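You operate a simulated robot arm through the tools that you are given. There is no shell and no other tool. Be economical: measure what you need, move in short steps, check, and stop when the job is done.

The job below is to be done with a simulated two-armed robot. You get a single attempt, and the scene is never put back.

TASK
Put the small yellow bobbin on the grey-top table. Put the purple cone on the top of the low steel stand away on the round plate of the yellow press. Put the blue cone tube on the top of the large brown box. Take the beige bobbin on the top of the brown-taped white box and put it away on the pockets of the turntable. Take the blue brush on the top of the white box by the aisle and put it away on the top of the tall steel table. Fetch the pulley with the largest size on its label from the top of the white box by the aisle and set it on the top of the large brown box. Take the blue tube from the top of the low brown box left of the aisle and put it on the left half of the wooden bench. Take the long green tube and leave it on the white tray. Turn the tension knob 29 to 2. Fetch the white tube and stand it on the low ledge of the cone winder. Pick up the grey bobbin from the top of the two boxes by the winder with one hand, pass it to the other hand and put it on the top of the green ledge. Take the brown paper tube and leave it on the top of the white box by the aisle. Open the wire guide 62. Do these in any order. Set down upright: small yellow bobbin, purple cone, white tube.

The check looks at the end state, three seconds after you hand in, the way a careful person would. Anything else that was tipped, shoved, dropped, spilled or broken makes it a failure.

THE ROBOT
Two 7-joint arms with fingered hands on one trunk, on a base that drives. Base frame: it is fixed to the floor where the robot stands at the start and does not move with it; the origin is under the middle of the robot, x ahead of it, y to its left, z up; the surface under the hand at the start is at about z = 0.798. Lengths are in m, angles in degrees, forces in N, time in s.
The left shoulder is at the start at [0.07, 0.145, 0.987], the right one opposite. With the tool pointing down near the work surface each hand reaches from about 0.42 to 0.8 m from the robot's upright axis, wherever it stands, measured 20 degrees to its own side. Places, roughly: beige bobbin (5x5x17 cm) [1.6, 1.2, 0.6]; blue brush (6x4x5 cm) [2.4, 1.3, 0.4]; blue cone tube (7x7x18 cm) [1.3, -1.2, 0.7]; blue tube (7x7x21 cm) [4.5, 2.8, 0.6]; brown paper tube (10x3x4 cm) [-0.3, 3.6, 0.9]; grey bobbin (5x5x17 cm) [0.3, -6.5, 1.1]; grey-top table [-0.1, 3.4, 0.8]; left half of the wooden bench [7.2, 2.8, 0.9]; long green tube (7x7x21 cm) [4, -0.7, 0.9]; low ledge of the cone winder (16x240 cm) [-1.8, -6.2, 0.5]; pockets of the turntable [-1.9, -7.7, 0.6]; pulley [2.5, 1.25, 0.5]; purple cone (10x10x17 cm) [1.3, -1, 0.7]; round plate of the yellow press (15x15 cm) [-2.22, 3.7, 0.8]; small yellow bobbin [0.5, 0, 0.75]; tension knob 29 [3.8, -3.4, 0.6]; top of the green ledge [1.5, -4.2, 1]; top of the large brown box [2.3, 2, 1]; top of the tall steel table [7.2, 5.3, 0.9]; top of the white box by the aisle [2.4, 1.3, 0.4]; white tray (11x15x3 cm) [7.4, -2.4, 0.7]; white tube (7x7x21 cm) [2.4, -5.5, 0.8]; wire guide 62 [2.5, -5, 1.1]. Payload 3.5 kg a hand.
The tool frame of a hand sits at the grasp point between the pads (the TCP): z along the fingers, y along the line on which they close. The tips reach 0.025 m beyond it. Largest opening 0.088 m; the body of the gripper starts 0.029 m behind the TCP. The gripper is a hand of 4 fingers: y runs from the thumb to the fingers, the wrist lies at [-0.013, -0.097, -0.162] in the tool frame.
Orientation is told as [roll, pitch, yaw] about the base's x, y, z axes, in that order, counted from this pose: with the fingers straight down and the wrist toward the robot, the tool's x, y and z point along [0, 1, 0], [1, 0, 0] and [0, 0, -1] of the base frame.

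THE INTERFACE
- The arms move only by the tool move_arm. It takes "left_deltas", "right_deltas" or both (then of equal length, played together; a hand with none holds still); each is a list of rows, each a list of 6 numbers: the turn, a rotation vector about the tool's x, y, z in units of 4 degrees (1.0 is 4 degrees), then the shift along the tool's x, y, z in units of 50 mm (1.0 is 50 mm). In form: [[ax, ay, az, tx, ty, tz], ...]. A call has 1 to 12 rows; each row shifts and turns the commanded pose from where the row before left it, along the tool's axes as they then stand. A call with a number of a shift or a turn outside -1 to 1 is refused whole. A row lasts 0.2 s, in which the tool goes at most 0.05 m and 8.6 degrees; a call with a longer step from one row to the next is refused whole. Where a pose cannot be reached the arm comes as near as it can. A force on the tool above 40 N (or 10 N above the force at the start of the call, whichever is more), or a blocked arm, ends the call early, and 0.2 s more pass. In this call time passes only in rows, and 0.2 s behind the last. The reply holds the time, the measured pose of the TCP, the force on the tool along the base axes, the opening and the grip force, in the units named above and with some noise, with the torque about the TCP (base axes, N m) and any sound that the robot's microphone picked up, and new pictures: "pictures" is both (left out), scene, wrist or none (wrist: the cameras of the hands that moved).
- Cameras (640 x 400 px; columns grow to the right, rows downward): "scene" is now at [0.135, -0.0137, 1.3058]; the picture's right is [-0.13, -0.99, 0.00], its down [-0.57, 0.07, -0.82] and it looks along [0.81, -0.11, -0.58] (base axes); focal length 282 px, centre (320, 200). "left" rides on the left gripper at [-0.064, -0.083, -0.098] in its tool frame; the picture's right is [-0.62, -0.37, 0.69], its down [0.71, -0.63, 0.30] and it looks along [0.32, 0.68, 0.65] (tool axes); focal length 265 px, centre (320, 200). "right" rides on the right gripper at [0.064, -0.083, -0.098] in its tool frame; the picture's right is [-0.62, 0.37, -0.69], its down [-0.71, -0.63, 0.30] and it looks along [-0.32, 0.68, 0.65] (tool axes); focal length 265 px, centre (320, 200). There is no depth. A picture from a camera that has moved, and an enlarged one, comes with that camera's place and axes in the base frame and with its lens.
- move_column(by): slides the trunk up (or, below 0, down) by that many m; the arms and the scene camera ride with it, the base frame stays. It gives what a move gives, with no picture.
- steer(legs): drives the robot by 1 to 6 legs, each [ahead, left, turn to the left] in m, m and degrees, along the robot's own axes; the way and the turn of a leg run together, so that a leg with both is an arc; at most 1.5 m and 180 degrees a leg. The arms and the cameras ride along, it lands a little off, and it stops where it bumps. It gives what a move gives, and a new picture of the scene camera.
- curl_fingers(index, middle, ring, thumb_bend, thumb_turn, hand): sets how far each is bent, from 0 (flat) to 1 (curled in); at 0.3 the hand is open as for a grip, at 0.7 the pads meet at the TCP. One left out holds its place. A second passes; each finger stops where it meets its share of the squeeze, and holds until it gets a number again. It is the only way to open and close the hand. It gives what a move gives, with no picture; readings hold the bend of each and the force on the fingers (four entries, about 0 where the hand has none), thumb and palm. thumb_turn goes from beside the hand (0) to across from the fingers (1), as for a grip.
- head_to(pan, tilt): turns the head with the scene camera to pan (to the left, within 86 degrees either way) and tilt (down, from -29 to 69), counted from straight ahead of the robot. It gives what a move gives, and a new picture of the scene camera.
- inspect(camera, box): a new picture of the part [left, top, right, bottom] of that camera's present view, enlarged. The clock stands still meanwhile.
- close_job(): hands the job in; it is judged then, once.

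Go step by step. Nothing tells you exact positions but the pictures and the camera data: compare them with the known pose of the tool, close in by small moves and look again before you grip or let go. The budget is 577 turns and 360 pictures, counting those below and the enlarged ones. Unless the task says otherwise, let go and move clear before handing in, and close with one line.

The tools are called after "Request:" as a command line: name --argument value ..., lists and objects as JSON in quotes. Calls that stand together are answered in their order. move_arm: Moves the arms, as the interface text tells. Its arguments: {"type":"object","properties":{"left_deltas":{"type":"array"},"right_deltas":{"type":"array"},"pictures":{"type":"string","enum":["both","scene","wrist","none"]}},"required":[]} The other tools are called the same way: move_column (by) slides the trunk up or down; curl_fingers (index, middle, ring, thumb_bend, thumb_turn, hand) moves the fingers one by one; steer (legs) drives the base; head_to (pan, tilt) turns the head that bears the scene camera; inspect (camera, box) takes an enlarged picture of a part of a camera's view; close_job () hands the job in.

At the start:

```text
clock: 0.0
left_tcp_pos: [0.5424, 0.1483, 1.0814]
left_orientation: [0.0, 0.0, 0.0]
left_force: [-0.3, -0.2, -0.4]
left_torque: [0.0, -0.01, -0.01]
left_opening: 0.0876
left_grip_force: 0.1
left_shape: jaw
left_bend: [0.3, 0.3, 0.3, 0.3, 0.98]
left_finger forces: [0.0, 0.0, 0.0, 0.0, 0.0, 0.0]
right_tcp_pos: [0.4423, -0.3123, 1.0308]
right_orientation: [0.0, 0.0, 0.0]
right_force: [0.2, 0.6, -0.3]
right_torque: [0.03, 0.0, 0.01]
right_opening: 0.0875
right_grip_force: 0.0
right_shape: jaw
right_bend: [0.3, 0.3, 0.3, 0.3, 0.98]
right_finger forces: [0.1, 0.1, 0.1, 0.1, 0.1, 0.1]
trunk travel left (down, up): [-0.55, 0.29]
robot x, y, heading: [-0.0007, -0.0013, -0.1]
head pan, tilt: [-7.4, 35.3]
```

scene: 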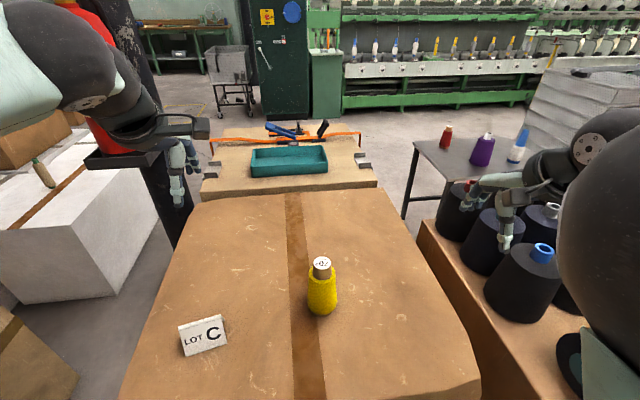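
right: 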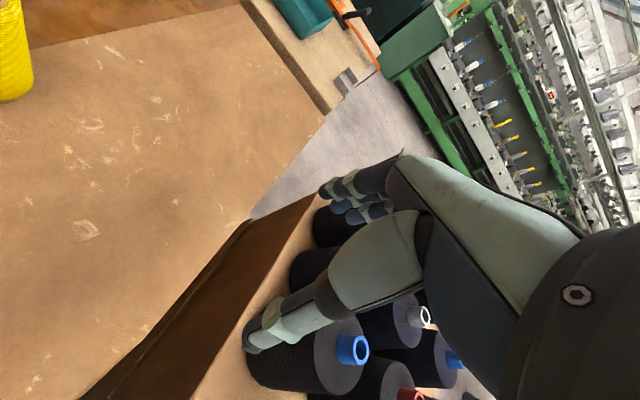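
left: 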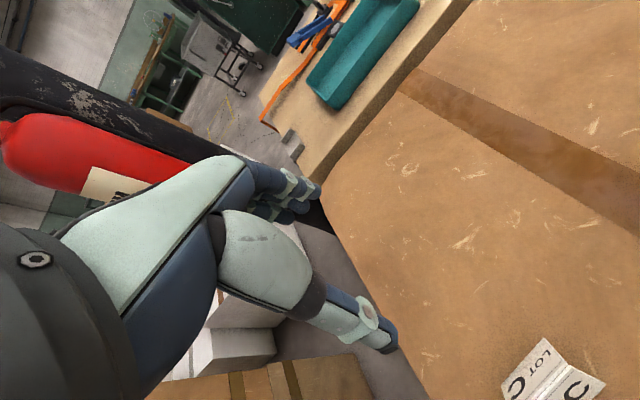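

The yellow bobbin stands on the box ahead, at about (0.487, -0.064), with its base at z≈0.798 and its top at ≈0.908. I'll bring the right hand above it and look.

Request:
move_arm --right_deltas '[[0, 0, 0, 0.98, 0.18, 0], [0, 0, 0, 0.98, 0.18, 0], [0, 0, 0, 0.98, 0.18, 0], [0, 0, 0, 0.98, 0.18, 0], [0, 0, 0, 0.98, 0.18, 0]]' --pictures "both"

Request:
inspect --camera "scene" --box '[240, 200, 400, 300]'

```text
clock: 1.2
left_tcp_pos: [0.5433, 0.1495, 1.0808]
left_orientation: [-0.1, 0.0, 0.0]
left_force: [0.1, -0.1, 0.9]
left_torque: [-0.01, -0.01, 0.0]
left_opening: 0.088
left_grip_force: 0.2
left_shape: jaw
left_bend: [0.3, 0.3, 0.3, 0.3, 0.98]
left_finger forces: [0.0, 0.0, 0.0, 0.0, 0.0, 0.0]
right_tcp_pos: [0.5285, -0.0925, 1.0253]
right_orientation: [0.8, 0.0, -0.5]
right_force: [0.3, 0.0, 0.0]
right_torque: [-0.02, -0.02, -0.04]
right_opening: 0.088
right_grip_force: 0.1
right_shape: jaw
right_bend: [0.3, 0.3, 0.3, 0.3, 0.98]
right_finger forces: [0.1, 0.0, 0.0, 0.0, 0.0, 0.0]
right hand out of reach, approached as far as the arm can: row 2, 3, 4
trunk travel left (down, up): [-0.55, 0.29]
robot x, y, heading: [0.0056, 0.0021, -0.0]
head pan, tilt: [-7.4, 35.3]
camera scene: at [0.1354, -0.0124, 1.3058], right [-0.13, -0.99, 0.0], down [-0.57, 0.07, -0.82], along [0.81, -0.11, -0.58], focal length 282 px, centre (320, 200)
camera right: at [0.4475, -0.0302, 1.1274], right [0.36, -0.63, 0.68], down [-0.64, -0.7, -0.31], along [0.68, -0.32, -0.66], focal length 265 px, centre (320, 200)
```

scene: 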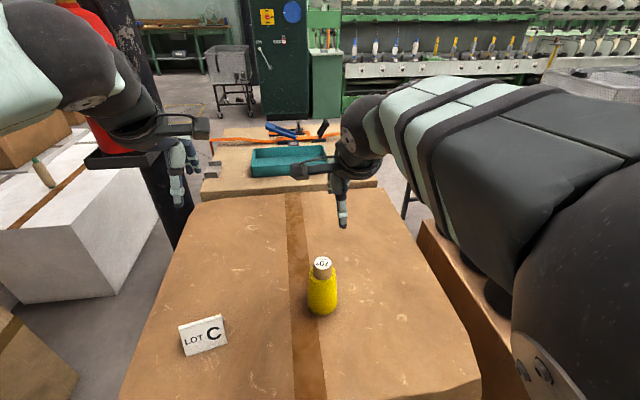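
right: 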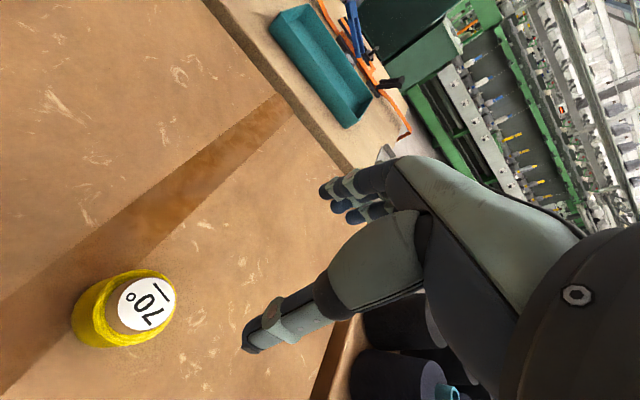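

```text
4.00 times, centred on (320, 250) of scene
camera zoom: at [0.1354, -0.0124, 1.3058], right [-0.13, -0.99, 0.0], down [-0.57, 0.07, -0.82], along [0.81, -0.11, -0.58], focal length 1128 px, centre (320, 0)
```

zoom: 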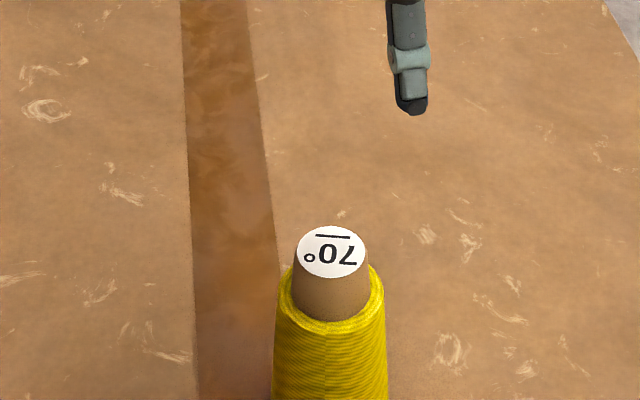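

The right arm can't come in that close, so I'll back the base off a little and approach again.

Request:
steer --legs '[[-0.15, 0, 0]]'

```text
clock: 2.6
left_tcp_pos: [0.3941, 0.1482, 1.0809]
left_orientation: [0.0, 0.1, 0.0]
left_force: [-0.3, 0.1, 0.1]
left_torque: [-0.01, -0.02, -0.02]
left_opening: 0.0878
left_grip_force: 0.0
left_shape: jaw
left_bend: [0.3, 0.3, 0.3, 0.3, 0.98]
left_finger forces: [0.0, 0.0, 0.0, 0.1, 0.0, 0.1]
right_tcp_pos: [0.3797, -0.0918, 1.0275]
right_orientation: [0.8, 0.0, 0.1]
right_force: [-0.5, -0.8, -0.4]
right_torque: [0.04, 0.01, 0.03]
right_opening: 0.0876
right_grip_force: 0.1
right_shape: jaw
right_bend: [0.3, 0.3, 0.3, 0.3, 0.98]
right_finger forces: [0.0, 0.0, 0.0, 0.0, 0.0, 0.0]
trunk travel left (down, up): [-0.55, 0.29]
robot x, y, heading: [-0.1492, 0.0004, 0.0]
head pan, tilt: [-7.4, 35.3]
camera scene: at [-0.0132, -0.0136, 1.3057], right [-0.13, -0.99, 0.0], down [-0.57, 0.07, -0.82], along [0.81, -0.11, -0.58], focal length 282 px, centre (320, 200)
```

scene: 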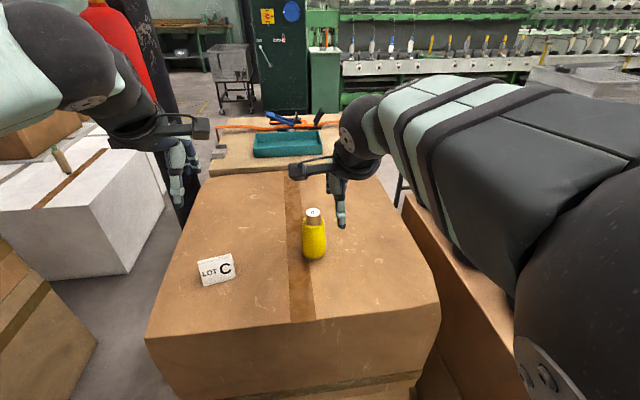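

Now the bobbin is in a comfortable reach, so I'll move over it.

Request:
move_arm --right_deltas '[[0, 0, 0, 0.19, 0.68, 0], [0, 0, 0, 0.19, 0.68, 0], [0, 0, 0, 0.19, 0.68, 0], [0, 0, 0, 0, 0, 0]]' --pictures "wrist"

```text
clock: 3.6
left_tcp_pos: [0.3934, 0.1487, 1.0823]
left_orientation: [-0.1, 0.0, 0.0]
left_force: [0.3, -0.2, 0.8]
left_torque: [0.01, 0.05, -0.01]
left_opening: 0.0876
left_grip_force: 0.0
left_shape: jaw
left_bend: [0.3, 0.3, 0.3, 0.3, 0.98]
left_finger forces: [0.1, 0.1, 0.0, 0.0, 0.0, 0.0]
right_tcp_pos: [0.4819, -0.0623, 1.0289]
right_orientation: [0.9, -0.1, -0.1]
right_force: [0.2, 0.2, -0.1]
right_torque: [-0.02, -0.01, 0.0]
right_opening: 0.0878
right_grip_force: 0.1
right_shape: jaw
right_bend: [0.3, 0.3, 0.3, 0.3, 0.98]
right_finger forces: [0.0, 0.0, 0.0, 0.0, 0.1, 0.1]
trunk travel left (down, up): [-0.55, 0.29]
robot x, y, heading: [-0.1494, 0.0001, -0.0]
head pan, tilt: [-7.4, 35.3]
camera right: at [0.399, -0.0005, 1.1281], right [0.37, -0.63, 0.68], down [-0.63, -0.71, -0.32], along [0.68, -0.31, -0.66], focal length 265 px, centre (320, 200)
```

right: 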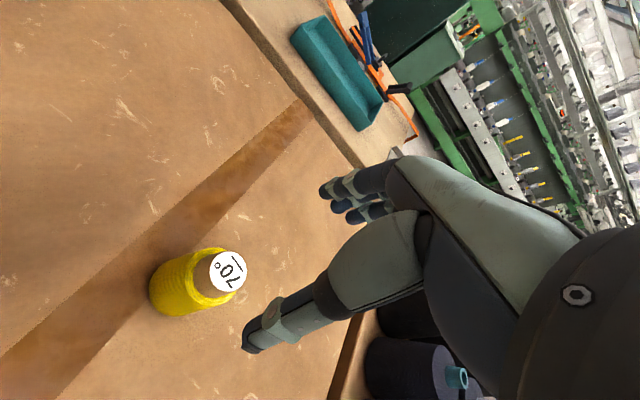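

The right TCP is centred over the bobbin, so I'll lower it around the tube top.

Request:
move_arm --right_deltas '[[-0.22, 0, 0, 0, 0, 0.9], [0, 0, 0, 0, 0, 0.9], [0, 0, 0, 0, 0, 0.86], [0, 0, 0, 0, 0, 0]]' --pictures "wrist"

```text
clock: 4.6
left_tcp_pos: [0.3936, 0.1491, 1.0817]
left_orientation: [0.0, 0.0, 0.0]
left_force: [0.0, -0.7, 0.3]
left_torque: [0.01, -0.02, 0.01]
left_opening: 0.0877
left_grip_force: 0.1
left_shape: jaw
left_bend: [0.3, 0.3, 0.3, 0.3, 0.98]
left_finger forces: [0.0, 0.0, 0.0, 0.0, 0.0, 0.1]
right_tcp_pos: [0.485, -0.0624, 0.8932]
right_orientation: [1.0, -0.8, -0.2]
right_force: [1.1, 0.5, -0.1]
right_torque: [0.03, -0.02, 0.0]
right_opening: 0.0879
right_grip_force: 0.0
right_shape: jaw
right_bend: [0.3, 0.3, 0.3, 0.3, 0.98]
right_finger forces: [0.0, 0.0, 0.0, 0.1, 0.1, 0.0]
trunk travel left (down, up): [-0.55, 0.29]
robot x, y, heading: [-0.1477, -0.0007, 0.2]
head pan, tilt: [-7.4, 35.3]
camera right: at [0.4001, 0.0001, 0.9925], right [0.36, -0.63, 0.69], down [-0.63, -0.71, -0.33], along [0.69, -0.32, -0.65], focal length 265 px, centre (320, 200)
```

right: 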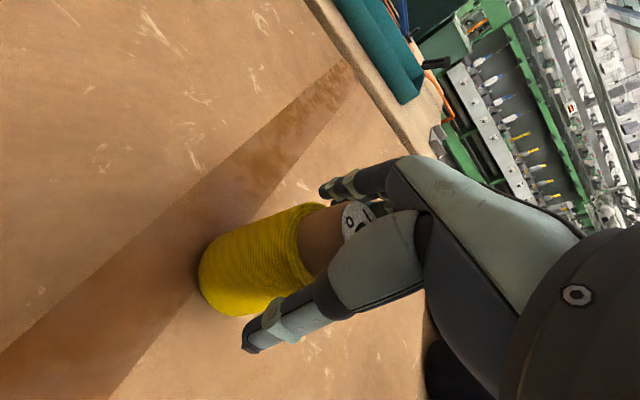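

The tube is between the pads. I'll close the hand.

Request:
curl_fingers --hand "right" --index 0.7 --middle 0.7 --ring 0.7 --thumb_bend 0.7

Request:
move_arm --right_deltas '[[0, 0, 0, 0, 0, -0.5], [0, 0, 0, 0, 0, -0.9], [0, 0, 0, 0, 0, -0.9]]' --pictures "both"

```text
clock: 5.6
left_tcp_pos: [0.3937, 0.1489, 1.082]
left_orientation: [0.0, 0.1, 0.0]
left_force: [-0.7, 0.6, 0.7]
left_torque: [-0.01, 0.03, 0.0]
left_opening: 0.0874
left_grip_force: 0.2
left_shape: jaw
left_bend: [0.3, 0.3, 0.3, 0.3, 0.98]
left_finger forces: [0.0, 0.0, 0.1, 0.0, 0.1, 0.0]
right_tcp_pos: [0.4856, -0.0628, 0.8936]
right_orientation: [1.0, -1.0, 0.0]
right_force: [1.5, 0.2, 0.5]
right_torque: [-0.04, -0.08, 0.0]
right_opening: 0.0443
right_grip_force: 18.5
right_shape: fingers
right_bend: [0.54, 0.6, 0.68, 0.49, 0.95]
right_finger forces: [9.2, 7.6, 0.9, 0.1, 17.9, 0.0]
trunk travel left (down, up): [-0.55, 0.29]
robot x, y, heading: [-0.1518, -0.0017, -0.2]
head pan, tilt: [-7.4, 35.3]
```

```text
clock: 6.4
left_tcp_pos: [0.3929, 0.1484, 1.0822]
left_orientation: [0.0, 0.1, 0.0]
left_force: [0.7, -1.4, 0.0]
left_torque: [0.04, 0.02, 0.0]
left_opening: 0.0875
left_grip_force: 0.1
left_shape: jaw
left_bend: [0.3, 0.3, 0.3, 0.3, 0.98]
left_finger forces: [0.1, 0.0, 0.1, 0.1, 0.0, 0.1]
right_tcp_pos: [0.4808, -0.0591, 1.0097]
right_orientation: [1.0, -1.1, 0.0]
right_force: [0.5, -0.2, -1.4]
right_torque: [0.0, 0.0, 0.0]
right_opening: 0.0445
right_grip_force: 17.2
right_shape: fingers
right_bend: [0.54, 0.6, 0.69, 0.49, 0.95]
right_finger forces: [9.2, 7.4, 0.9, 0.0, 17.7, 0.0]
trunk travel left (down, up): [-0.55, 0.29]
robot x, y, heading: [-0.1466, 0.0027, 0.2]
head pan, tilt: [-7.4, 35.3]
camera scene: at [-0.0144, -0.0136, 1.3059], right [-0.13, -0.99, 0.0], down [-0.57, 0.07, -0.82], along [0.81, -0.11, -0.58], focal length 282 px, centre (320, 200)
camera right: at [0.3959, 0.0035, 1.1086], right [0.36, -0.63, 0.69], down [-0.62, -0.71, -0.33], along [0.69, -0.31, -0.65], focal length 265 px, centre (320, 200)
```

scene: 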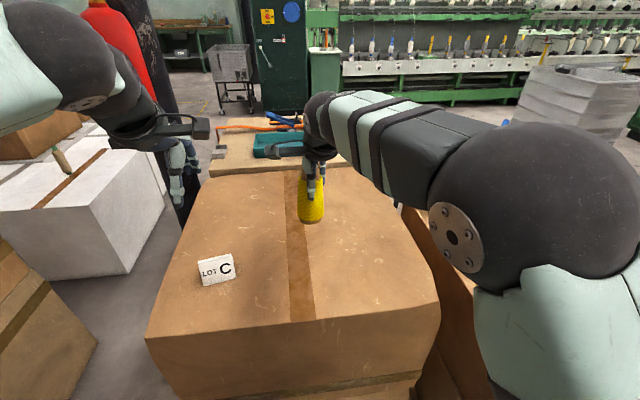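
right: 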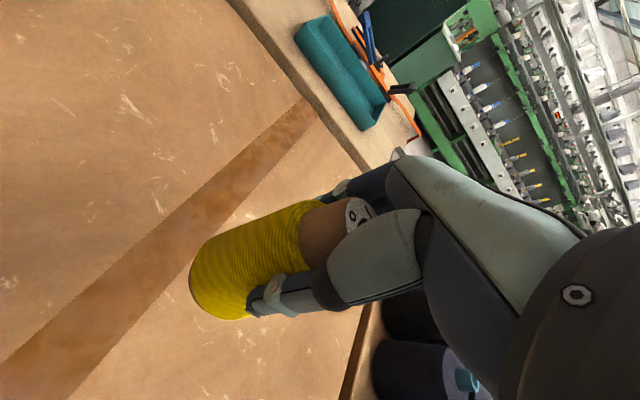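

The bobbin is held. Before driving I'll look left and right for the free floor.

Request:
head_to --pan 80 --tilt 20

Request:
head_to --pan -80 --tilt 20

```text
clock: 8.0
left_tcp_pos: [0.3936, 0.1482, 1.0826]
left_orientation: [-0.1, 0.0, 0.1]
left_force: [0.7, 0.5, -1.0]
left_torque: [0.0, 0.0, -0.01]
left_opening: 0.0878
left_grip_force: 0.1
left_shape: jaw
left_bend: [0.3, 0.3, 0.3, 0.3, 0.98]
left_finger forces: [0.0, 0.1, 0.1, 0.1, 0.1, 0.1]
right_tcp_pos: [0.4817, -0.0594, 1.0085]
right_orientation: [0.8, -0.9, 0.1]
right_force: [-1.3, -0.3, -1.4]
right_torque: [-0.06, -0.01, -0.01]
right_opening: 0.0445
right_grip_force: 18.0
right_shape: fingers
right_bend: [0.54, 0.6, 0.69, 0.49, 0.95]
right_finger forces: [9.2, 7.3, 0.9, 0.1, 17.8, 0.1]
trunk travel left (down, up): [-0.55, 0.29]
robot x, y, heading: [-0.1536, 0.0011, -0.0]
head pan, tilt: [80.0, 20.0]
camera scene: at [-0.0843, 0.0894, 1.33], right [0.98, -0.17, 0.0], down [-0.06, -0.34, -0.94], along [0.16, 0.93, -0.34], focal length 282 px, centre (320, 200)
```

scene: 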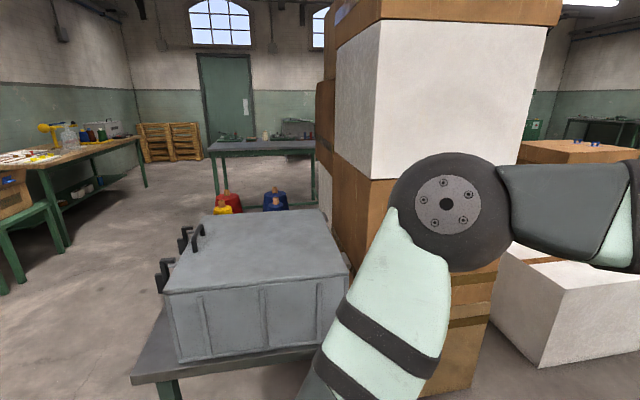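

```text
clock: 10.4
left_tcp_pos: [0.3935, 0.1486, 1.082]
left_orientation: [0.0, 0.1, 0.0]
left_force: [0.2, -0.7, 0.1]
left_torque: [-0.01, -0.05, 0.01]
left_opening: 0.0877
left_grip_force: 0.0
left_shape: jaw
left_bend: [0.3, 0.3, 0.3, 0.3, 0.98]
left_finger forces: [0.0, 0.0, 0.0, 0.1, 0.1, 0.0]
right_tcp_pos: [0.4814, -0.0579, 1.0083]
right_orientation: [0.9, -0.9, -0.1]
right_force: [0.4, 0.6, -1.7]
right_torque: [-0.01, 0.0, 0.04]
right_opening: 0.0443
right_grip_force: 17.1
right_shape: fingers
right_bend: [0.54, 0.6, 0.69, 0.49, 0.95]
right_finger forces: [9.1, 7.3, 0.9, 0.0, 17.8, 0.1]
trunk travel left (down, up): [-0.55, 0.29]
robot x, y, heading: [-0.1458, 0.0039, -0.1]
head pan, tilt: [-80.0, 20.0]
camera scene: at [-0.0843, -0.094, 1.3301], right [-0.98, -0.17, 0.0], down [-0.06, 0.34, -0.94], along [0.16, -0.93, -0.34], focal length 282 px, centre (320, 200)
```

scene: 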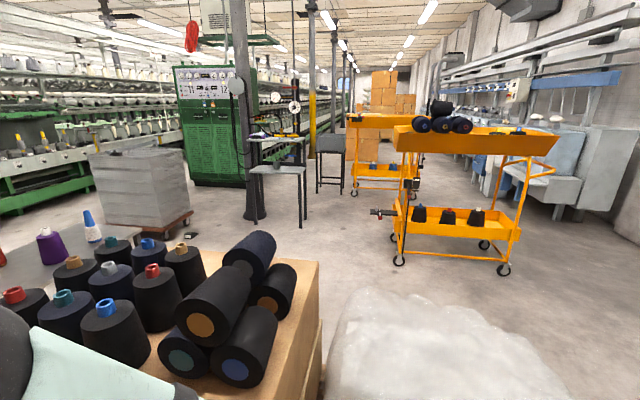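

To my left I see a grey case on a low table, with the grey-top table and the yellow press beyond it. To my right are black cones and a plastic-wrapped pile. I'll raise the trunk, turn left and look further.

Request:
move_column --by 0.1

Request:
head_to --pan 75 --tilt 25

Request:
steer --legs '[[-0.1, 0, 0], [0, 0, 80]]'

```text
clock: 11.8
left_tcp_pos: [0.3944, 0.1493, 1.1821]
left_orientation: [0.0, 0.0, 0.0]
left_force: [-0.4, -0.9, -0.2]
left_torque: [0.01, -0.01, -0.03]
left_opening: 0.0879
left_grip_force: 0.0
left_shape: jaw
left_bend: [0.3, 0.3, 0.3, 0.3, 0.98]
left_finger forces: [0.0, 0.0, 0.1, 0.0, 0.0, 0.1]
right_tcp_pos: [0.4811, -0.0588, 1.1092]
right_orientation: [0.9, -0.9, 0.0]
right_force: [-0.6, 0.2, -1.4]
right_torque: [0.0, -0.01, 0.0]
right_opening: 0.0442
right_grip_force: 17.5
right_shape: fingers
right_bend: [0.54, 0.6, 0.69, 0.49, 0.95]
right_finger forces: [9.1, 7.2, 1.0, 0.0, 17.8, 0.0]
trunk travel left (down, up): [-0.65, 0.19]
robot x, y, heading: [-0.1487, -0.0006, -0.2]
head pan, tilt: [-80.0, 20.0]
```

```text
clock: 14.2
left_tcp_pos: [0.3927, 0.1491, 1.182]
left_orientation: [0.0, 0.0, 0.0]
left_force: [-0.3, -0.2, -0.8]
left_torque: [0.01, 0.01, -0.03]
left_opening: 0.0878
left_grip_force: 0.0
left_shape: jaw
left_bend: [0.3, 0.3, 0.3, 0.3, 0.98]
left_finger forces: [0.0, 0.1, 0.0, 0.0, 0.0, 0.1]
right_tcp_pos: [0.4822, -0.0583, 1.109]
right_orientation: [0.9, -0.8, 0.1]
right_force: [0.9, -0.3, -1.4]
right_torque: [0.02, -0.01, 0.02]
right_opening: 0.0443
right_grip_force: 17.1
right_shape: fingers
right_bend: [0.54, 0.6, 0.69, 0.49, 0.95]
right_finger forces: [9.1, 7.2, 0.9, 0.0, 17.8, 0.0]
trunk travel left (down, up): [-0.65, 0.19]
robot x, y, heading: [-0.1462, 0.0024, -0.0]
head pan, tilt: [75.0, 25.0]
camera scene: at [-0.0766, 0.0867, 1.422], right [0.97, -0.26, 0.0], down [-0.11, -0.41, -0.91], along [0.23, 0.88, -0.42], focal length 282 px, centre (320, 200)
```

scene: 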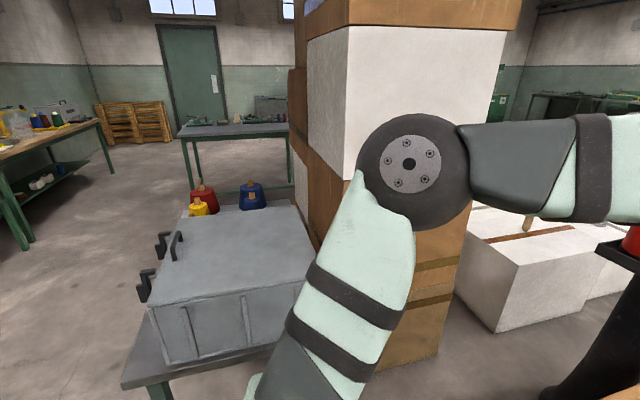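

```text
clock: 18.8
left_tcp_pos: [-0.3054, 0.5608, 1.1808]
left_orientation: [0.0, 0.2, 80.5]
left_force: [-0.2, -0.3, 0.8]
left_torque: [0.03, -0.01, 0.0]
left_opening: 0.0877
left_grip_force: 0.0
left_shape: jaw
left_bend: [0.3, 0.3, 0.3, 0.3, 0.98]
left_finger forces: [0.0, 0.0, 0.0, 0.0, 0.0, 0.0]
right_tcp_pos: [-0.0867, 0.6115, 1.1087]
right_orientation: [0.8, -0.8, 80.5]
right_force: [-0.6, -0.1, -1.1]
right_torque: [0.0, 0.01, -0.01]
right_opening: 0.0441
right_grip_force: 16.5
right_shape: fingers
right_bend: [0.55, 0.6, 0.69, 0.49, 0.95]
right_finger forces: [8.9, 7.1, 0.7, 0.1, 16.9, 0.0]
trunk travel left (down, up): [-0.65, 0.19]
robot x, y, heading: [-0.2513, 0.0008, 80.4]
head pan, tilt: [75.0, 25.0]
camera scene: at [-0.3275, 0.086, 1.422], right [0.42, 0.91, 0.0], down [0.38, -0.18, -0.91], along [-0.82, 0.38, -0.42], focal length 282 px, centre (320, 200)
```

scene: 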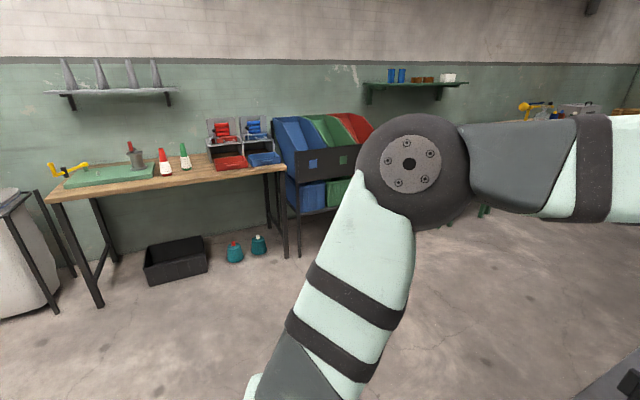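

Behind me is free floor and a workbench along the wall. I'll go left around the grey case and up toward the grey-top table.

Request:
steer --legs '[[0, 0.75, 9.6], [1.3, 0, 0]]'

Request:
head_to --pan -20 --tilt 28

```text
clock: 29.0
left_tcp_pos: [-1.1474, 1.911, 1.1824]
left_orientation: [0.0, -0.1, 90.3]
left_force: [-0.3, 0.1, 0.3]
left_torque: [0.01, 0.01, 0.03]
left_opening: 0.0878
left_grip_force: 0.1
left_shape: jaw
left_bend: [0.3, 0.3, 0.3, 0.3, 0.98]
left_finger forces: [0.0, 0.1, 0.0, 0.0, 0.0, 0.1]
right_tcp_pos: [-0.9391, 1.9997, 1.1088]
right_orientation: [0.9, -0.9, 90.3]
right_force: [0.2, 0.0, -1.4]
right_torque: [0.01, 0.02, 0.0]
right_opening: 0.0438
right_grip_force: 17.0
right_shape: fingers
right_bend: [0.55, 0.6, 0.69, 0.49, 0.95]
right_finger forces: [8.9, 7.2, 0.8, 0.0, 17.0, 0.1]
trunk travel left (down, up): [-0.65, 0.19]
robot x, y, heading: [-0.9994, 1.3684, 90.2]
head pan, tilt: [75.0, 25.0]
camera scene: at [-1.0873, 1.4412, 1.422], right [0.25, 0.97, 0.0], down [0.41, -0.11, -0.91], along [-0.88, 0.23, -0.42], focal length 282 px, centre (320, 200)
```

scene: 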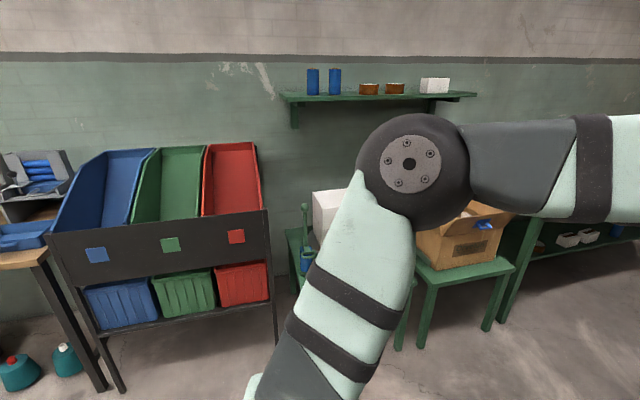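

```text
clock: 30.7
left_tcp_pos: [-1.1473, 1.9109, 1.1827]
left_orientation: [0.0, 0.2, 90.3]
left_force: [-0.2, 0.7, 0.0]
left_torque: [-0.03, -0.02, -0.01]
left_opening: 0.0876
left_grip_force: 0.1
left_shape: jaw
left_bend: [0.3, 0.3, 0.3, 0.3, 0.98]
left_finger forces: [0.0, 0.1, 0.1, 0.0, 0.1, 0.0]
right_tcp_pos: [-0.9392, 2.0002, 1.1085]
right_orientation: [0.9, -0.9, 90.3]
right_force: [0.2, -0.9, -1.3]
right_torque: [-0.01, -0.02, 0.01]
right_opening: 0.0436
right_grip_force: 17.2
right_shape: fingers
right_bend: [0.55, 0.6, 0.69, 0.49, 0.95]
right_finger forces: [8.8, 7.1, 0.8, 0.0, 17.0, 0.0]
trunk travel left (down, up): [-0.65, 0.19]
robot x, y, heading: [-0.9961, 1.3671, 90.3]
head pan, tilt: [-20.0, 28.0]
camera scene: at [-0.9675, 1.504, 1.4171], right [0.94, -0.34, 0.0], down [-0.16, -0.44, -0.88], along [0.3, 0.83, -0.47], focal length 282 px, centre (320, 200)
```

scene: 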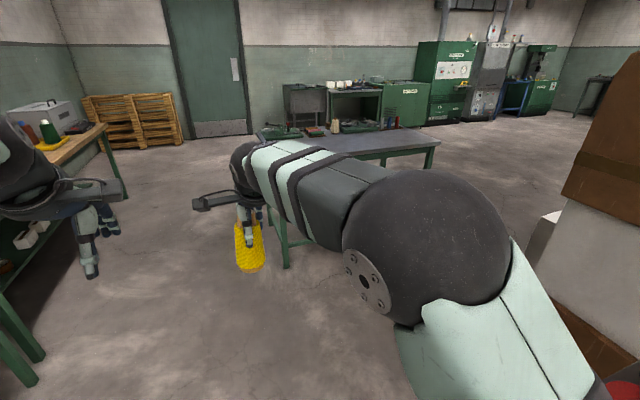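

The grey-top table is at about x −0.7…0.58, with its near edge at y≈3.17. I'll drive in front of it.

Request:
steer --legs '[[1.2, 0, 0], [0, -0.62, 0]]'

Request:
head_to --pan 15 --tilt 38

```text
clock: 39.9
left_tcp_pos: [-0.5275, 3.1123, 1.1815]
left_orientation: [0.0, 0.1, 90.3]
left_force: [-1.0, 0.1, -0.7]
left_torque: [0.0, 0.0, -0.03]
left_opening: 0.0876
left_grip_force: 0.1
left_shape: jaw
left_bend: [0.3, 0.3, 0.3, 0.3, 0.98]
left_finger forces: [0.0, 0.1, 0.1, 0.0, 0.1, 0.0]
right_tcp_pos: [-0.3196, 3.2018, 1.1078]
right_orientation: [1.0, -0.9, 90.3]
right_force: [0.0, -0.2, -2.1]
right_torque: [0.03, -0.01, -0.03]
right_opening: 0.0443
right_grip_force: 17.2
right_shape: fingers
right_bend: [0.55, 0.6, 0.69, 0.49, 0.95]
right_finger forces: [9.0, 7.1, 0.8, 0.0, 17.0, 0.0]
trunk travel left (down, up): [-0.65, 0.19]
robot x, y, heading: [-0.3744, 2.5688, 90.3]
head pan, tilt: [-20.0, 28.0]
camera scene: at [-0.3483, 2.705, 1.4171], right [0.94, -0.34, 0.0], down [-0.16, -0.44, -0.88], along [0.3, 0.83, -0.47], focal length 282 px, centre (320, 200)
```

scene: 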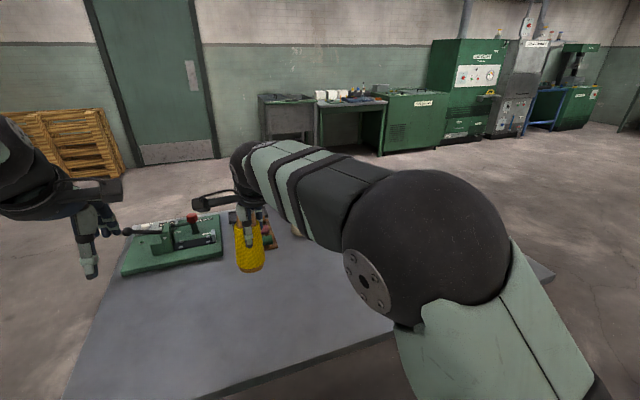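

```text
clock: 40.9
left_tcp_pos: [-0.5283, 3.1131, 1.1827]
left_orientation: [0.0, 0.1, 90.3]
left_force: [-0.5, -0.5, -0.2]
left_torque: [0.01, 0.01, 0.0]
left_opening: 0.0877
left_grip_force: 0.1
left_shape: jaw
left_bend: [0.3, 0.3, 0.3, 0.3, 0.98]
left_finger forces: [0.0, 0.1, 0.0, 0.0, 0.0, 0.1]
right_tcp_pos: [-0.3191, 3.2007, 1.1079]
right_orientation: [0.9, -0.9, 90.1]
right_force: [-0.5, 0.4, -1.9]
right_torque: [-0.03, -0.02, 0.0]
right_opening: 0.0439
right_grip_force: 17.2
right_shape: fingers
right_bend: [0.55, 0.6, 0.69, 0.49, 0.95]
right_finger forces: [8.9, 7.1, 0.8, 0.0, 17.0, 0.0]
trunk travel left (down, up): [-0.65, 0.19]
robot x, y, heading: [-0.3764, 2.5713, 90.3]
head pan, tilt: [15.0, 38.0]
camera scene: at [-0.4014, 2.7024, 1.4016], right [0.96, 0.26, 0.0], down [0.16, -0.59, -0.79], along [-0.21, 0.76, -0.62], focal length 282 px, centre (320, 200)
```

scene: 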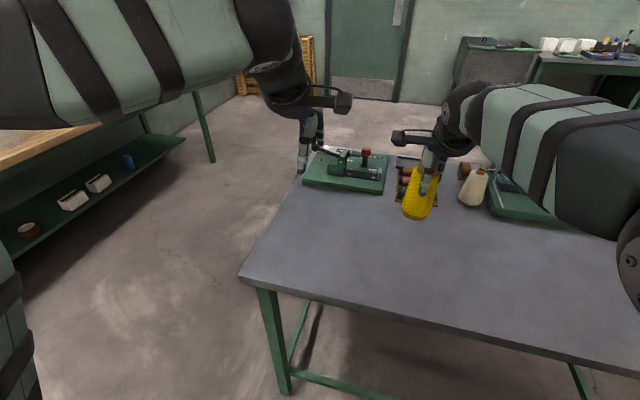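

The table near edge is at y≈3.08. I'll zoom in on the things on it to find the brown paper tube and a free spot.

Request:
inspect --camera "scene" --box '[370, 130, 530, 230]'

Request:
inspect --camera "right" --box '[0, 0, 640, 400]'

```text
4.00 times, centred on (450, 180) of scene
camera zoom: at [-0.4014, 2.7024, 1.4016], right [0.96, 0.26, 0.0], down [0.16, -0.59, -0.79], along [-0.21, 0.76, -0.62], focal length 1128 px, centre (-200, 280)
```

zoom: 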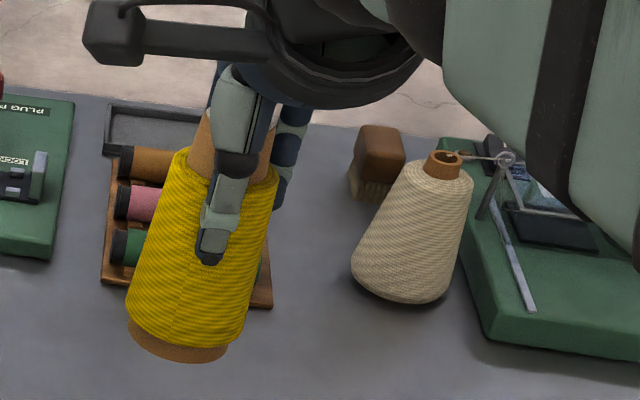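

```text
1.00 times, centred on (320, 200) of right (not enlarged: the box is as wide or as high as the picture)
camera zoom: at [-0.3818, 3.1156, 1.2075], right [0.63, 0.36, 0.69], down [0.71, -0.62, -0.33], along [0.31, 0.7, -0.65], focal length 265 px, centre (320, 200)
```

zoom: 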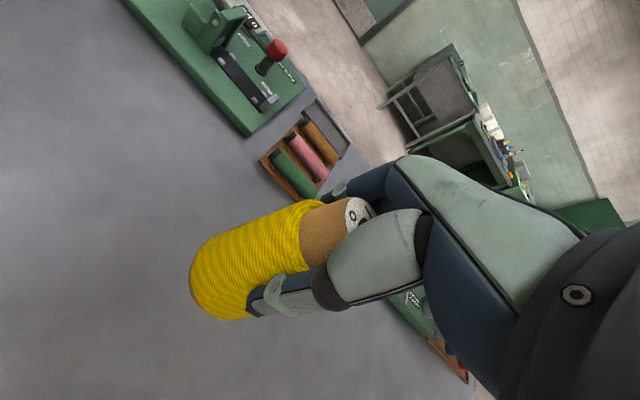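

In the rack lie the brown, pink and green tubes, and the brown one is at the back. I'll move the yellow bobbin to the free spot at about (−0.12, 3.21) and lower it.

Request:
move_arm --right_deltas '[[0, 0, 0, -1, 0, 0], [0, 0, 0, -1, 0, 0], [0, 0, 0, -1, 0, 0], [0, 0, 0, -0.9, 0.3, 0], [0.2, -0.2, 0, 0, 0, 0.9], [0, 0, 0, 0, 0, 1], [0, 0, 0, 0, 0, 1], [0, 0, 0, 0, 0, 0.9], [0, 0, 0, 0, 0, 0]]' --pictures "both"

```text
clock: 43.0
left_tcp_pos: [-0.5276, 3.1097, 1.1825]
left_orientation: [0.0, -0.1, 90.2]
left_force: [-0.1, 0.0, -0.3]
left_torque: [0.01, -0.01, -0.02]
left_opening: 0.0878
left_grip_force: 0.0
left_shape: jaw
left_bend: [0.3, 0.3, 0.3, 0.3, 0.98]
left_finger forces: [0.0, 0.0, 0.0, 0.0, 0.0, 0.0]
right_tcp_pos: [-0.1267, 3.2256, 0.9282]
right_orientation: [0.2, -2.2, 90.2]
right_force: [-0.1, -5.3, 23.2]
right_torque: [-0.09, -0.05, 0.06]
right_opening: 0.0458
right_grip_force: 25.1
right_shape: fingers
right_bend: [0.55, 0.61, 0.69, 0.49, 0.95]
right_finger forces: [11.1, 8.5, 1.7, 0.0, 28.3, 0.2]
trunk travel left (down, up): [-0.65, 0.19]
robot x, y, heading: [-0.3727, 2.5705, 90.1]
head pan, tilt: [15.0, 38.0]
stopped in row 9 (right hand): the force on the tool passed its limit at 43 N (the readings are from after the stop); the commanded pose is now the measured one
camera scene: at [-0.4018, 2.6987, 1.4019], right [0.96, 0.26, 0.0], down [0.16, -0.59, -0.79], along [-0.21, 0.76, -0.61], focal length 282 px, centre (320, 200)
camera right: at [-0.1899, 3.1375, 1.0246], right [0.62, 0.34, 0.71], down [0.72, -0.62, -0.33], along [0.32, 0.71, -0.63], focal length 265 px, centre (320, 200)
```

scene: 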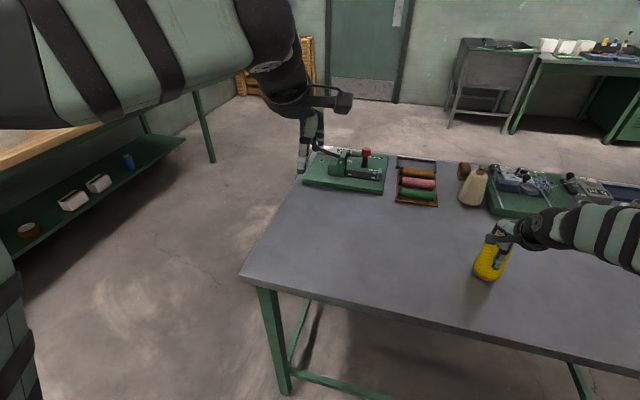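
right: 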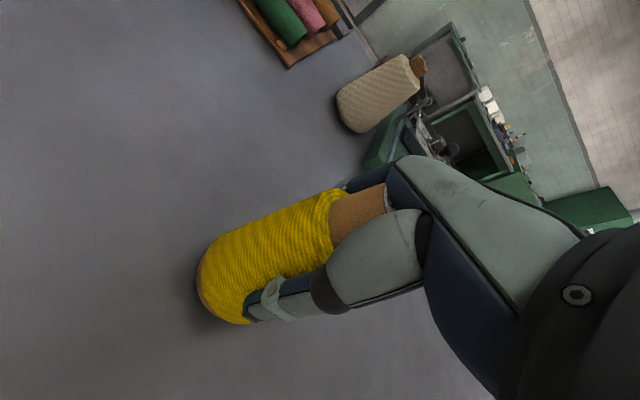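

The bobbin is resting on the table with some press force. I'll ease up slightly and check the force.

Request:
move_arm --right_deltas '[[0, 0, 0, 0, 0, -0.05]]' --pictures "none"

Request:
inspect --camera "scene" --box '[450, 220, 546, 280]'

```text
clock: 43.4
left_tcp_pos: [-0.5287, 3.1098, 1.1844]
left_orientation: [-0.2, 0.0, 90.3]
left_force: [-0.4, -0.4, -0.5]
left_torque: [0.03, -0.02, 0.03]
left_opening: 0.0877
left_grip_force: 0.0
left_shape: jaw
left_bend: [0.3, 0.3, 0.3, 0.3, 0.98]
left_finger forces: [0.0, 0.0, 0.0, 0.1, 0.2, 0.0]
right_tcp_pos: [-0.1276, 3.2228, 0.9299]
right_orientation: [0.0, -1.8, 90.2]
right_force: [1.0, 0.6, 19.3]
right_torque: [0.47, -0.14, -0.02]
right_opening: 0.0456
right_grip_force: 25.2
right_shape: fingers
right_bend: [0.54, 0.6, 0.68, 0.5, 0.95]
right_finger forces: [13.6, 10.2, 2.3, 0.0, 24.3, 0.3]
trunk travel left (down, up): [-0.65, 0.19]
robot x, y, heading: [-0.3782, 2.5675, 90.6]
head pan, tilt: [15.0, 38.0]
```

```text
6.67 times, centred on (498, 250) of scene
camera zoom: at [-0.4024, 2.6985, 1.402], right [0.96, 0.26, 0.0], down [0.16, -0.59, -0.79], along [-0.21, 0.76, -0.61], focal length 1880 px, centre (-867, -133)
```

zoom: 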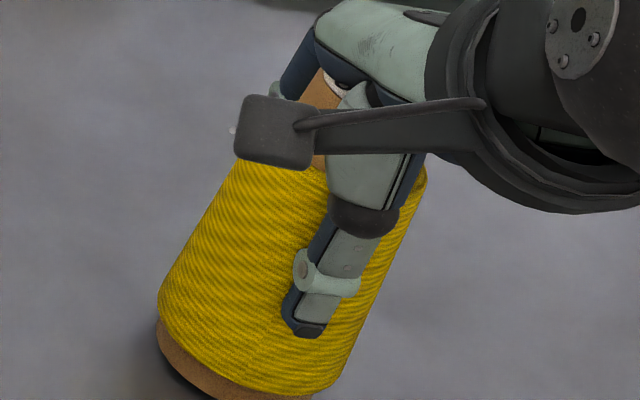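

Still 19 N down; I'll ease off a bit more and then open.

Request:
move_arm --right_deltas '[[0, 0, 0, 0, 0, -0.06]]' --pictures "none"

Request:
curl_fingers --hand "right" --index 0.3 --middle 0.3 --ring 0.3 --thumb_bend 0.3

Request:
move_arm --right_deltas '[[0, 0, 0, 0, 0, -0.5], [0, 0, 0, 0, 0, -1], [0, 0, 0, 0, 0, -1], [0, 0, 0, 0, 0, -1]]' --pictures "scene"

```text
clock: 43.8
left_tcp_pos: [-0.5281, 3.1118, 1.1825]
left_orientation: [0.0, -0.1, 90.3]
left_force: [-0.7, 0.5, -0.6]
left_torque: [-0.02, 0.02, 0.0]
left_opening: 0.0877
left_grip_force: 0.1
left_shape: jaw
left_bend: [0.3, 0.3, 0.3, 0.3, 0.98]
left_finger forces: [0.0, 0.0, 0.0, 0.0, 0.1, 0.0]
right_tcp_pos: [-0.1263, 3.2238, 0.9285]
right_orientation: [0.0, -1.5, 90.2]
right_force: [0.3, 3.8, 12.7]
right_torque: [0.48, -0.13, -0.01]
right_opening: 0.0458
right_grip_force: 25.0
right_shape: fingers
right_bend: [0.54, 0.6, 0.68, 0.5, 0.95]
right_finger forces: [13.8, 10.2, 2.3, 0.0, 22.2, 0.2]
trunk travel left (down, up): [-0.65, 0.19]
robot x, y, heading: [-0.3767, 2.5681, 90.1]
head pan, tilt: [15.0, 38.0]
```

```text
clock: 44.8
left_tcp_pos: [-0.5275, 3.1113, 1.1826]
left_orientation: [-0.1, 0.0, 90.2]
left_force: [-0.1, 0.1, 0.8]
left_torque: [0.01, -0.01, -0.02]
left_opening: 0.0879
left_grip_force: 0.0
left_shape: jaw
left_bend: [0.3, 0.3, 0.3, 0.3, 0.98]
left_finger forces: [0.1, 0.0, 0.0, 0.0, 0.0, 0.1]
right_tcp_pos: [-0.1259, 3.2236, 0.9267]
right_orientation: [0.0, -1.3, 90.0]
right_force: [-0.6, -0.8, 3.9]
right_torque: [0.04, 0.0, -0.02]
right_opening: 0.0845
right_grip_force: 2.1
right_shape: fingers
right_bend: [0.3, 0.3, 0.3, 0.3, 0.97]
right_finger forces: [0.1, 0.0, 0.0, 0.1, 1.2, 2.7]
trunk travel left (down, up): [-0.65, 0.19]
robot x, y, heading: [-0.3801, 2.5683, 90.2]
head pan, tilt: [15.0, 38.0]
```

```text
clock: 45.8
left_tcp_pos: [-0.5257, 3.1119, 1.1829]
left_orientation: [0.1, 0.1, 90.3]
left_force: [0.3, 0.1, -0.4]
left_torque: [0.0, -0.01, 0.0]
left_opening: 0.0879
left_grip_force: 0.0
left_shape: jaw
left_bend: [0.3, 0.3, 0.3, 0.3, 0.98]
left_finger forces: [0.0, 0.0, 0.0, 0.1, 0.0, 0.1]
right_tcp_pos: [-0.1275, 3.2184, 1.1013]
right_orientation: [0.1, -1.4, 90.2]
right_force: [-0.1, 0.2, -0.1]
right_torque: [0.01, -0.03, -0.04]
right_opening: 0.0848
right_grip_force: 0.0
right_shape: fingers
right_bend: [0.3, 0.3, 0.3, 0.3, 0.97]
right_finger forces: [0.1, 0.0, 0.0, 0.0, 0.0, 0.0]
trunk travel left (down, up): [-0.65, 0.19]
robot x, y, heading: [-0.3772, 2.5693, 90.0]
head pan, tilt: [15.0, 38.0]
camera scene: at [-0.4018, 2.7009, 1.4017], right [0.96, 0.26, 0.0], down [0.16, -0.59, -0.79], along [-0.21, 0.76, -0.62], focal length 282 px, centre (320, 200)
```

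scene: 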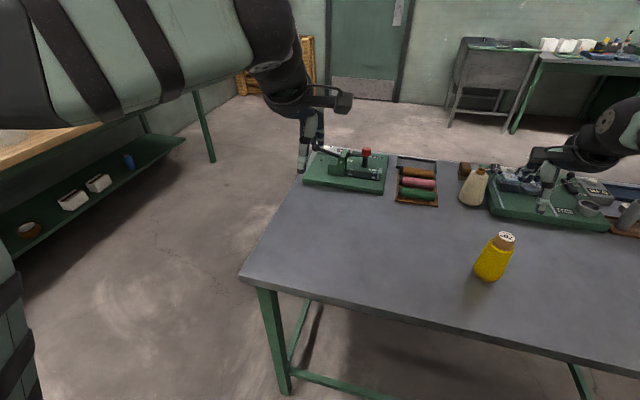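

The bobbin stands upright. Now the brown tube in the rack: I'll zoom in on it.

Request:
inspect --camera "scene" --box '[380, 145, 460, 215]'

```text
5.71 times, centred on (420, 180) of scene
camera zoom: at [-0.4018, 2.7009, 1.4017], right [0.96, 0.26, 0.0], down [0.16, -0.59, -0.79], along [-0.21, 0.76, -0.62], focal length 1611 px, centre (-251, 314)
```

zoom: 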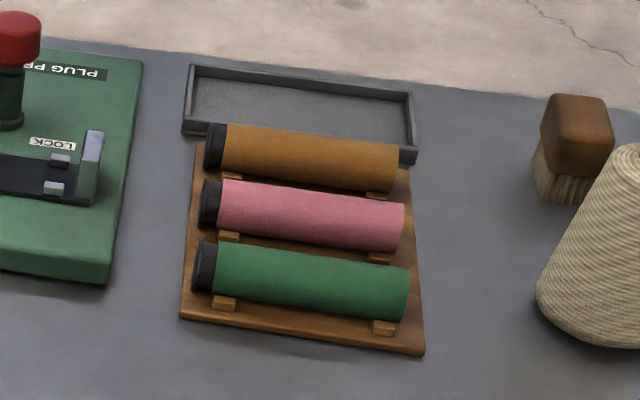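

The brown tube lies along x at about (−0.30, 3.58), too deep to reach from this side. The table's back edge is only at y≈3.78, so I'll drive round the left end to the back and face −y.

Request:
steer --legs '[[0, 0.78, 0], [1.5, 0, 0], [0.22, 0, 0], [0, 0, -180], [0, 0.7, 0]]'

```text
clock: 69.1
left_tcp_pos: [-0.3501, 3.7212, 1.1822]
left_orientation: [-0.1, -0.1, -91.7]
left_force: [0.0, 0.1, 0.3]
left_torque: [-0.01, -0.01, 0.02]
left_opening: 0.0875
left_grip_force: 0.2
left_shape: jaw
left_bend: [0.3, 0.3, 0.3, 0.3, 0.98]
left_finger forces: [0.1, 0.0, 0.0, 0.0, 0.0, 0.0]
right_tcp_pos: [-0.7552, 3.6255, 1.1011]
right_orientation: [0.1, -1.5, -91.9]
right_force: [0.5, -0.7, 0.2]
right_torque: [-0.01, -0.02, 0.0]
right_opening: 0.0847
right_grip_force: 0.1
right_shape: fingers
right_bend: [0.3, 0.3, 0.3, 0.3, 0.97]
right_finger forces: [0.0, 0.0, 0.1, 0.0, 0.0, 0.0]
trunk travel left (down, up): [-0.65, 0.19]
robot x, y, heading: [-0.4839, 4.2675, -91.8]
head pan, tilt: [15.0, 38.0]
camera scene: at [-0.4679, 4.1304, 1.4017], right [-0.97, -0.23, 0.0], down [-0.14, 0.6, -0.79], along [0.18, -0.77, -0.62], focal length 282 px, centre (320, 200)
```

scene: 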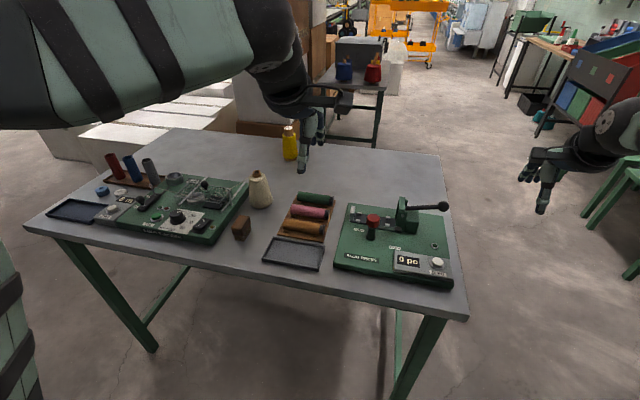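

The brown tube is at about (−0.30, 3.59). I'll narrow the left hand a little and bring it above the tube.

Request:
curl_fingers --hand "left" --index 0.42 --middle 0.42 --ring 0.42 --thumb_bend 0.4

Request:
move_arm --left_deltas '[[0, 0, 0.14, 0.36, 0.87, 0], [0, 0, 0.14, 0.36, 0.87, 0], [0, 0, 0.14, 0.36, 0.87, 0], [0, 0, 0, 0, 0, 1], [0, 0, 0, 0, 0, 1], [0, 0, 0, 0, 0, 1], [0, 0, 0, 0, 0, 0.8]]' --pictures "both"

```text
clock: 70.1
left_tcp_pos: [-0.3512, 3.7201, 1.1827]
left_orientation: [0.0, 0.0, -91.6]
left_force: [-1.0, -0.1, 0.5]
left_torque: [-0.02, -0.02, -0.01]
left_opening: 0.0621
left_grip_force: 0.0
left_shape: fingers
left_bend: [0.42, 0.42, 0.42, 0.4, 0.98]
left_finger forces: [0.0, 0.0, 0.0, 0.0, 0.0, 0.0]
right_tcp_pos: [-0.7549, 3.6273, 1.1003]
right_orientation: [0.2, -1.4, -91.8]
right_force: [0.4, 0.1, 0.1]
right_torque: [0.0, -0.01, -0.04]
right_opening: 0.0848
right_grip_force: 0.0
right_shape: fingers
right_bend: [0.3, 0.3, 0.3, 0.3, 0.97]
right_finger forces: [0.0, 0.1, 0.0, 0.0, 0.1, 0.1]
trunk travel left (down, up): [-0.65, 0.19]
robot x, y, heading: [-0.4829, 4.2666, -91.6]
head pan, tilt: [15.0, 38.0]
```

```text
clock: 71.7
left_tcp_pos: [-0.2989, 3.5867, 0.9908]
left_orientation: [-0.1, -0.1, -93.3]
left_force: [-0.7, -0.7, 0.1]
left_torque: [0.01, 0.0, 0.01]
left_opening: 0.0619
left_grip_force: 0.1
left_shape: fingers
left_bend: [0.42, 0.42, 0.42, 0.4, 0.98]
left_finger forces: [0.1, 0.0, 0.0, 0.1, 0.0, 0.0]
right_tcp_pos: [-0.7537, 3.6261, 1.1011]
right_orientation: [0.1, -1.2, -91.8]
right_force: [-0.1, 0.7, 0.0]
right_torque: [0.01, -0.01, 0.02]
right_opening: 0.0846
right_grip_force: 0.0
right_shape: fingers
right_bend: [0.3, 0.3, 0.3, 0.3, 0.97]
right_finger forces: [0.0, 0.0, 0.0, 0.1, 0.0, 0.1]
trunk travel left (down, up): [-0.65, 0.19]
robot x, y, heading: [-0.483, 4.2695, -91.8]
head pan, tilt: [15.0, 38.0]
camera scene: at [-0.4669, 4.1298, 1.4016], right [-0.97, -0.23, 0.0], down [-0.14, 0.6, -0.79], along [0.18, -0.77, -0.62], focal length 282 px, centre (320, 200)
camera left: at [-0.3595, 3.673, 1.0896], right [-0.6, 0.4, -0.69], down [0.75, 0.59, -0.3], along [0.28, -0.7, -0.65], focal length 265 px, centre (320, 200)
```

scene: 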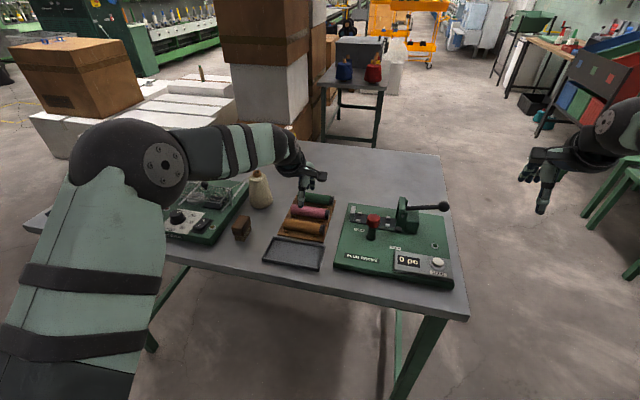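
left: 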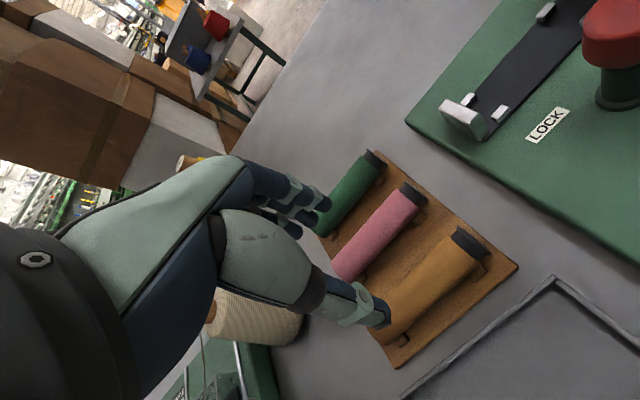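

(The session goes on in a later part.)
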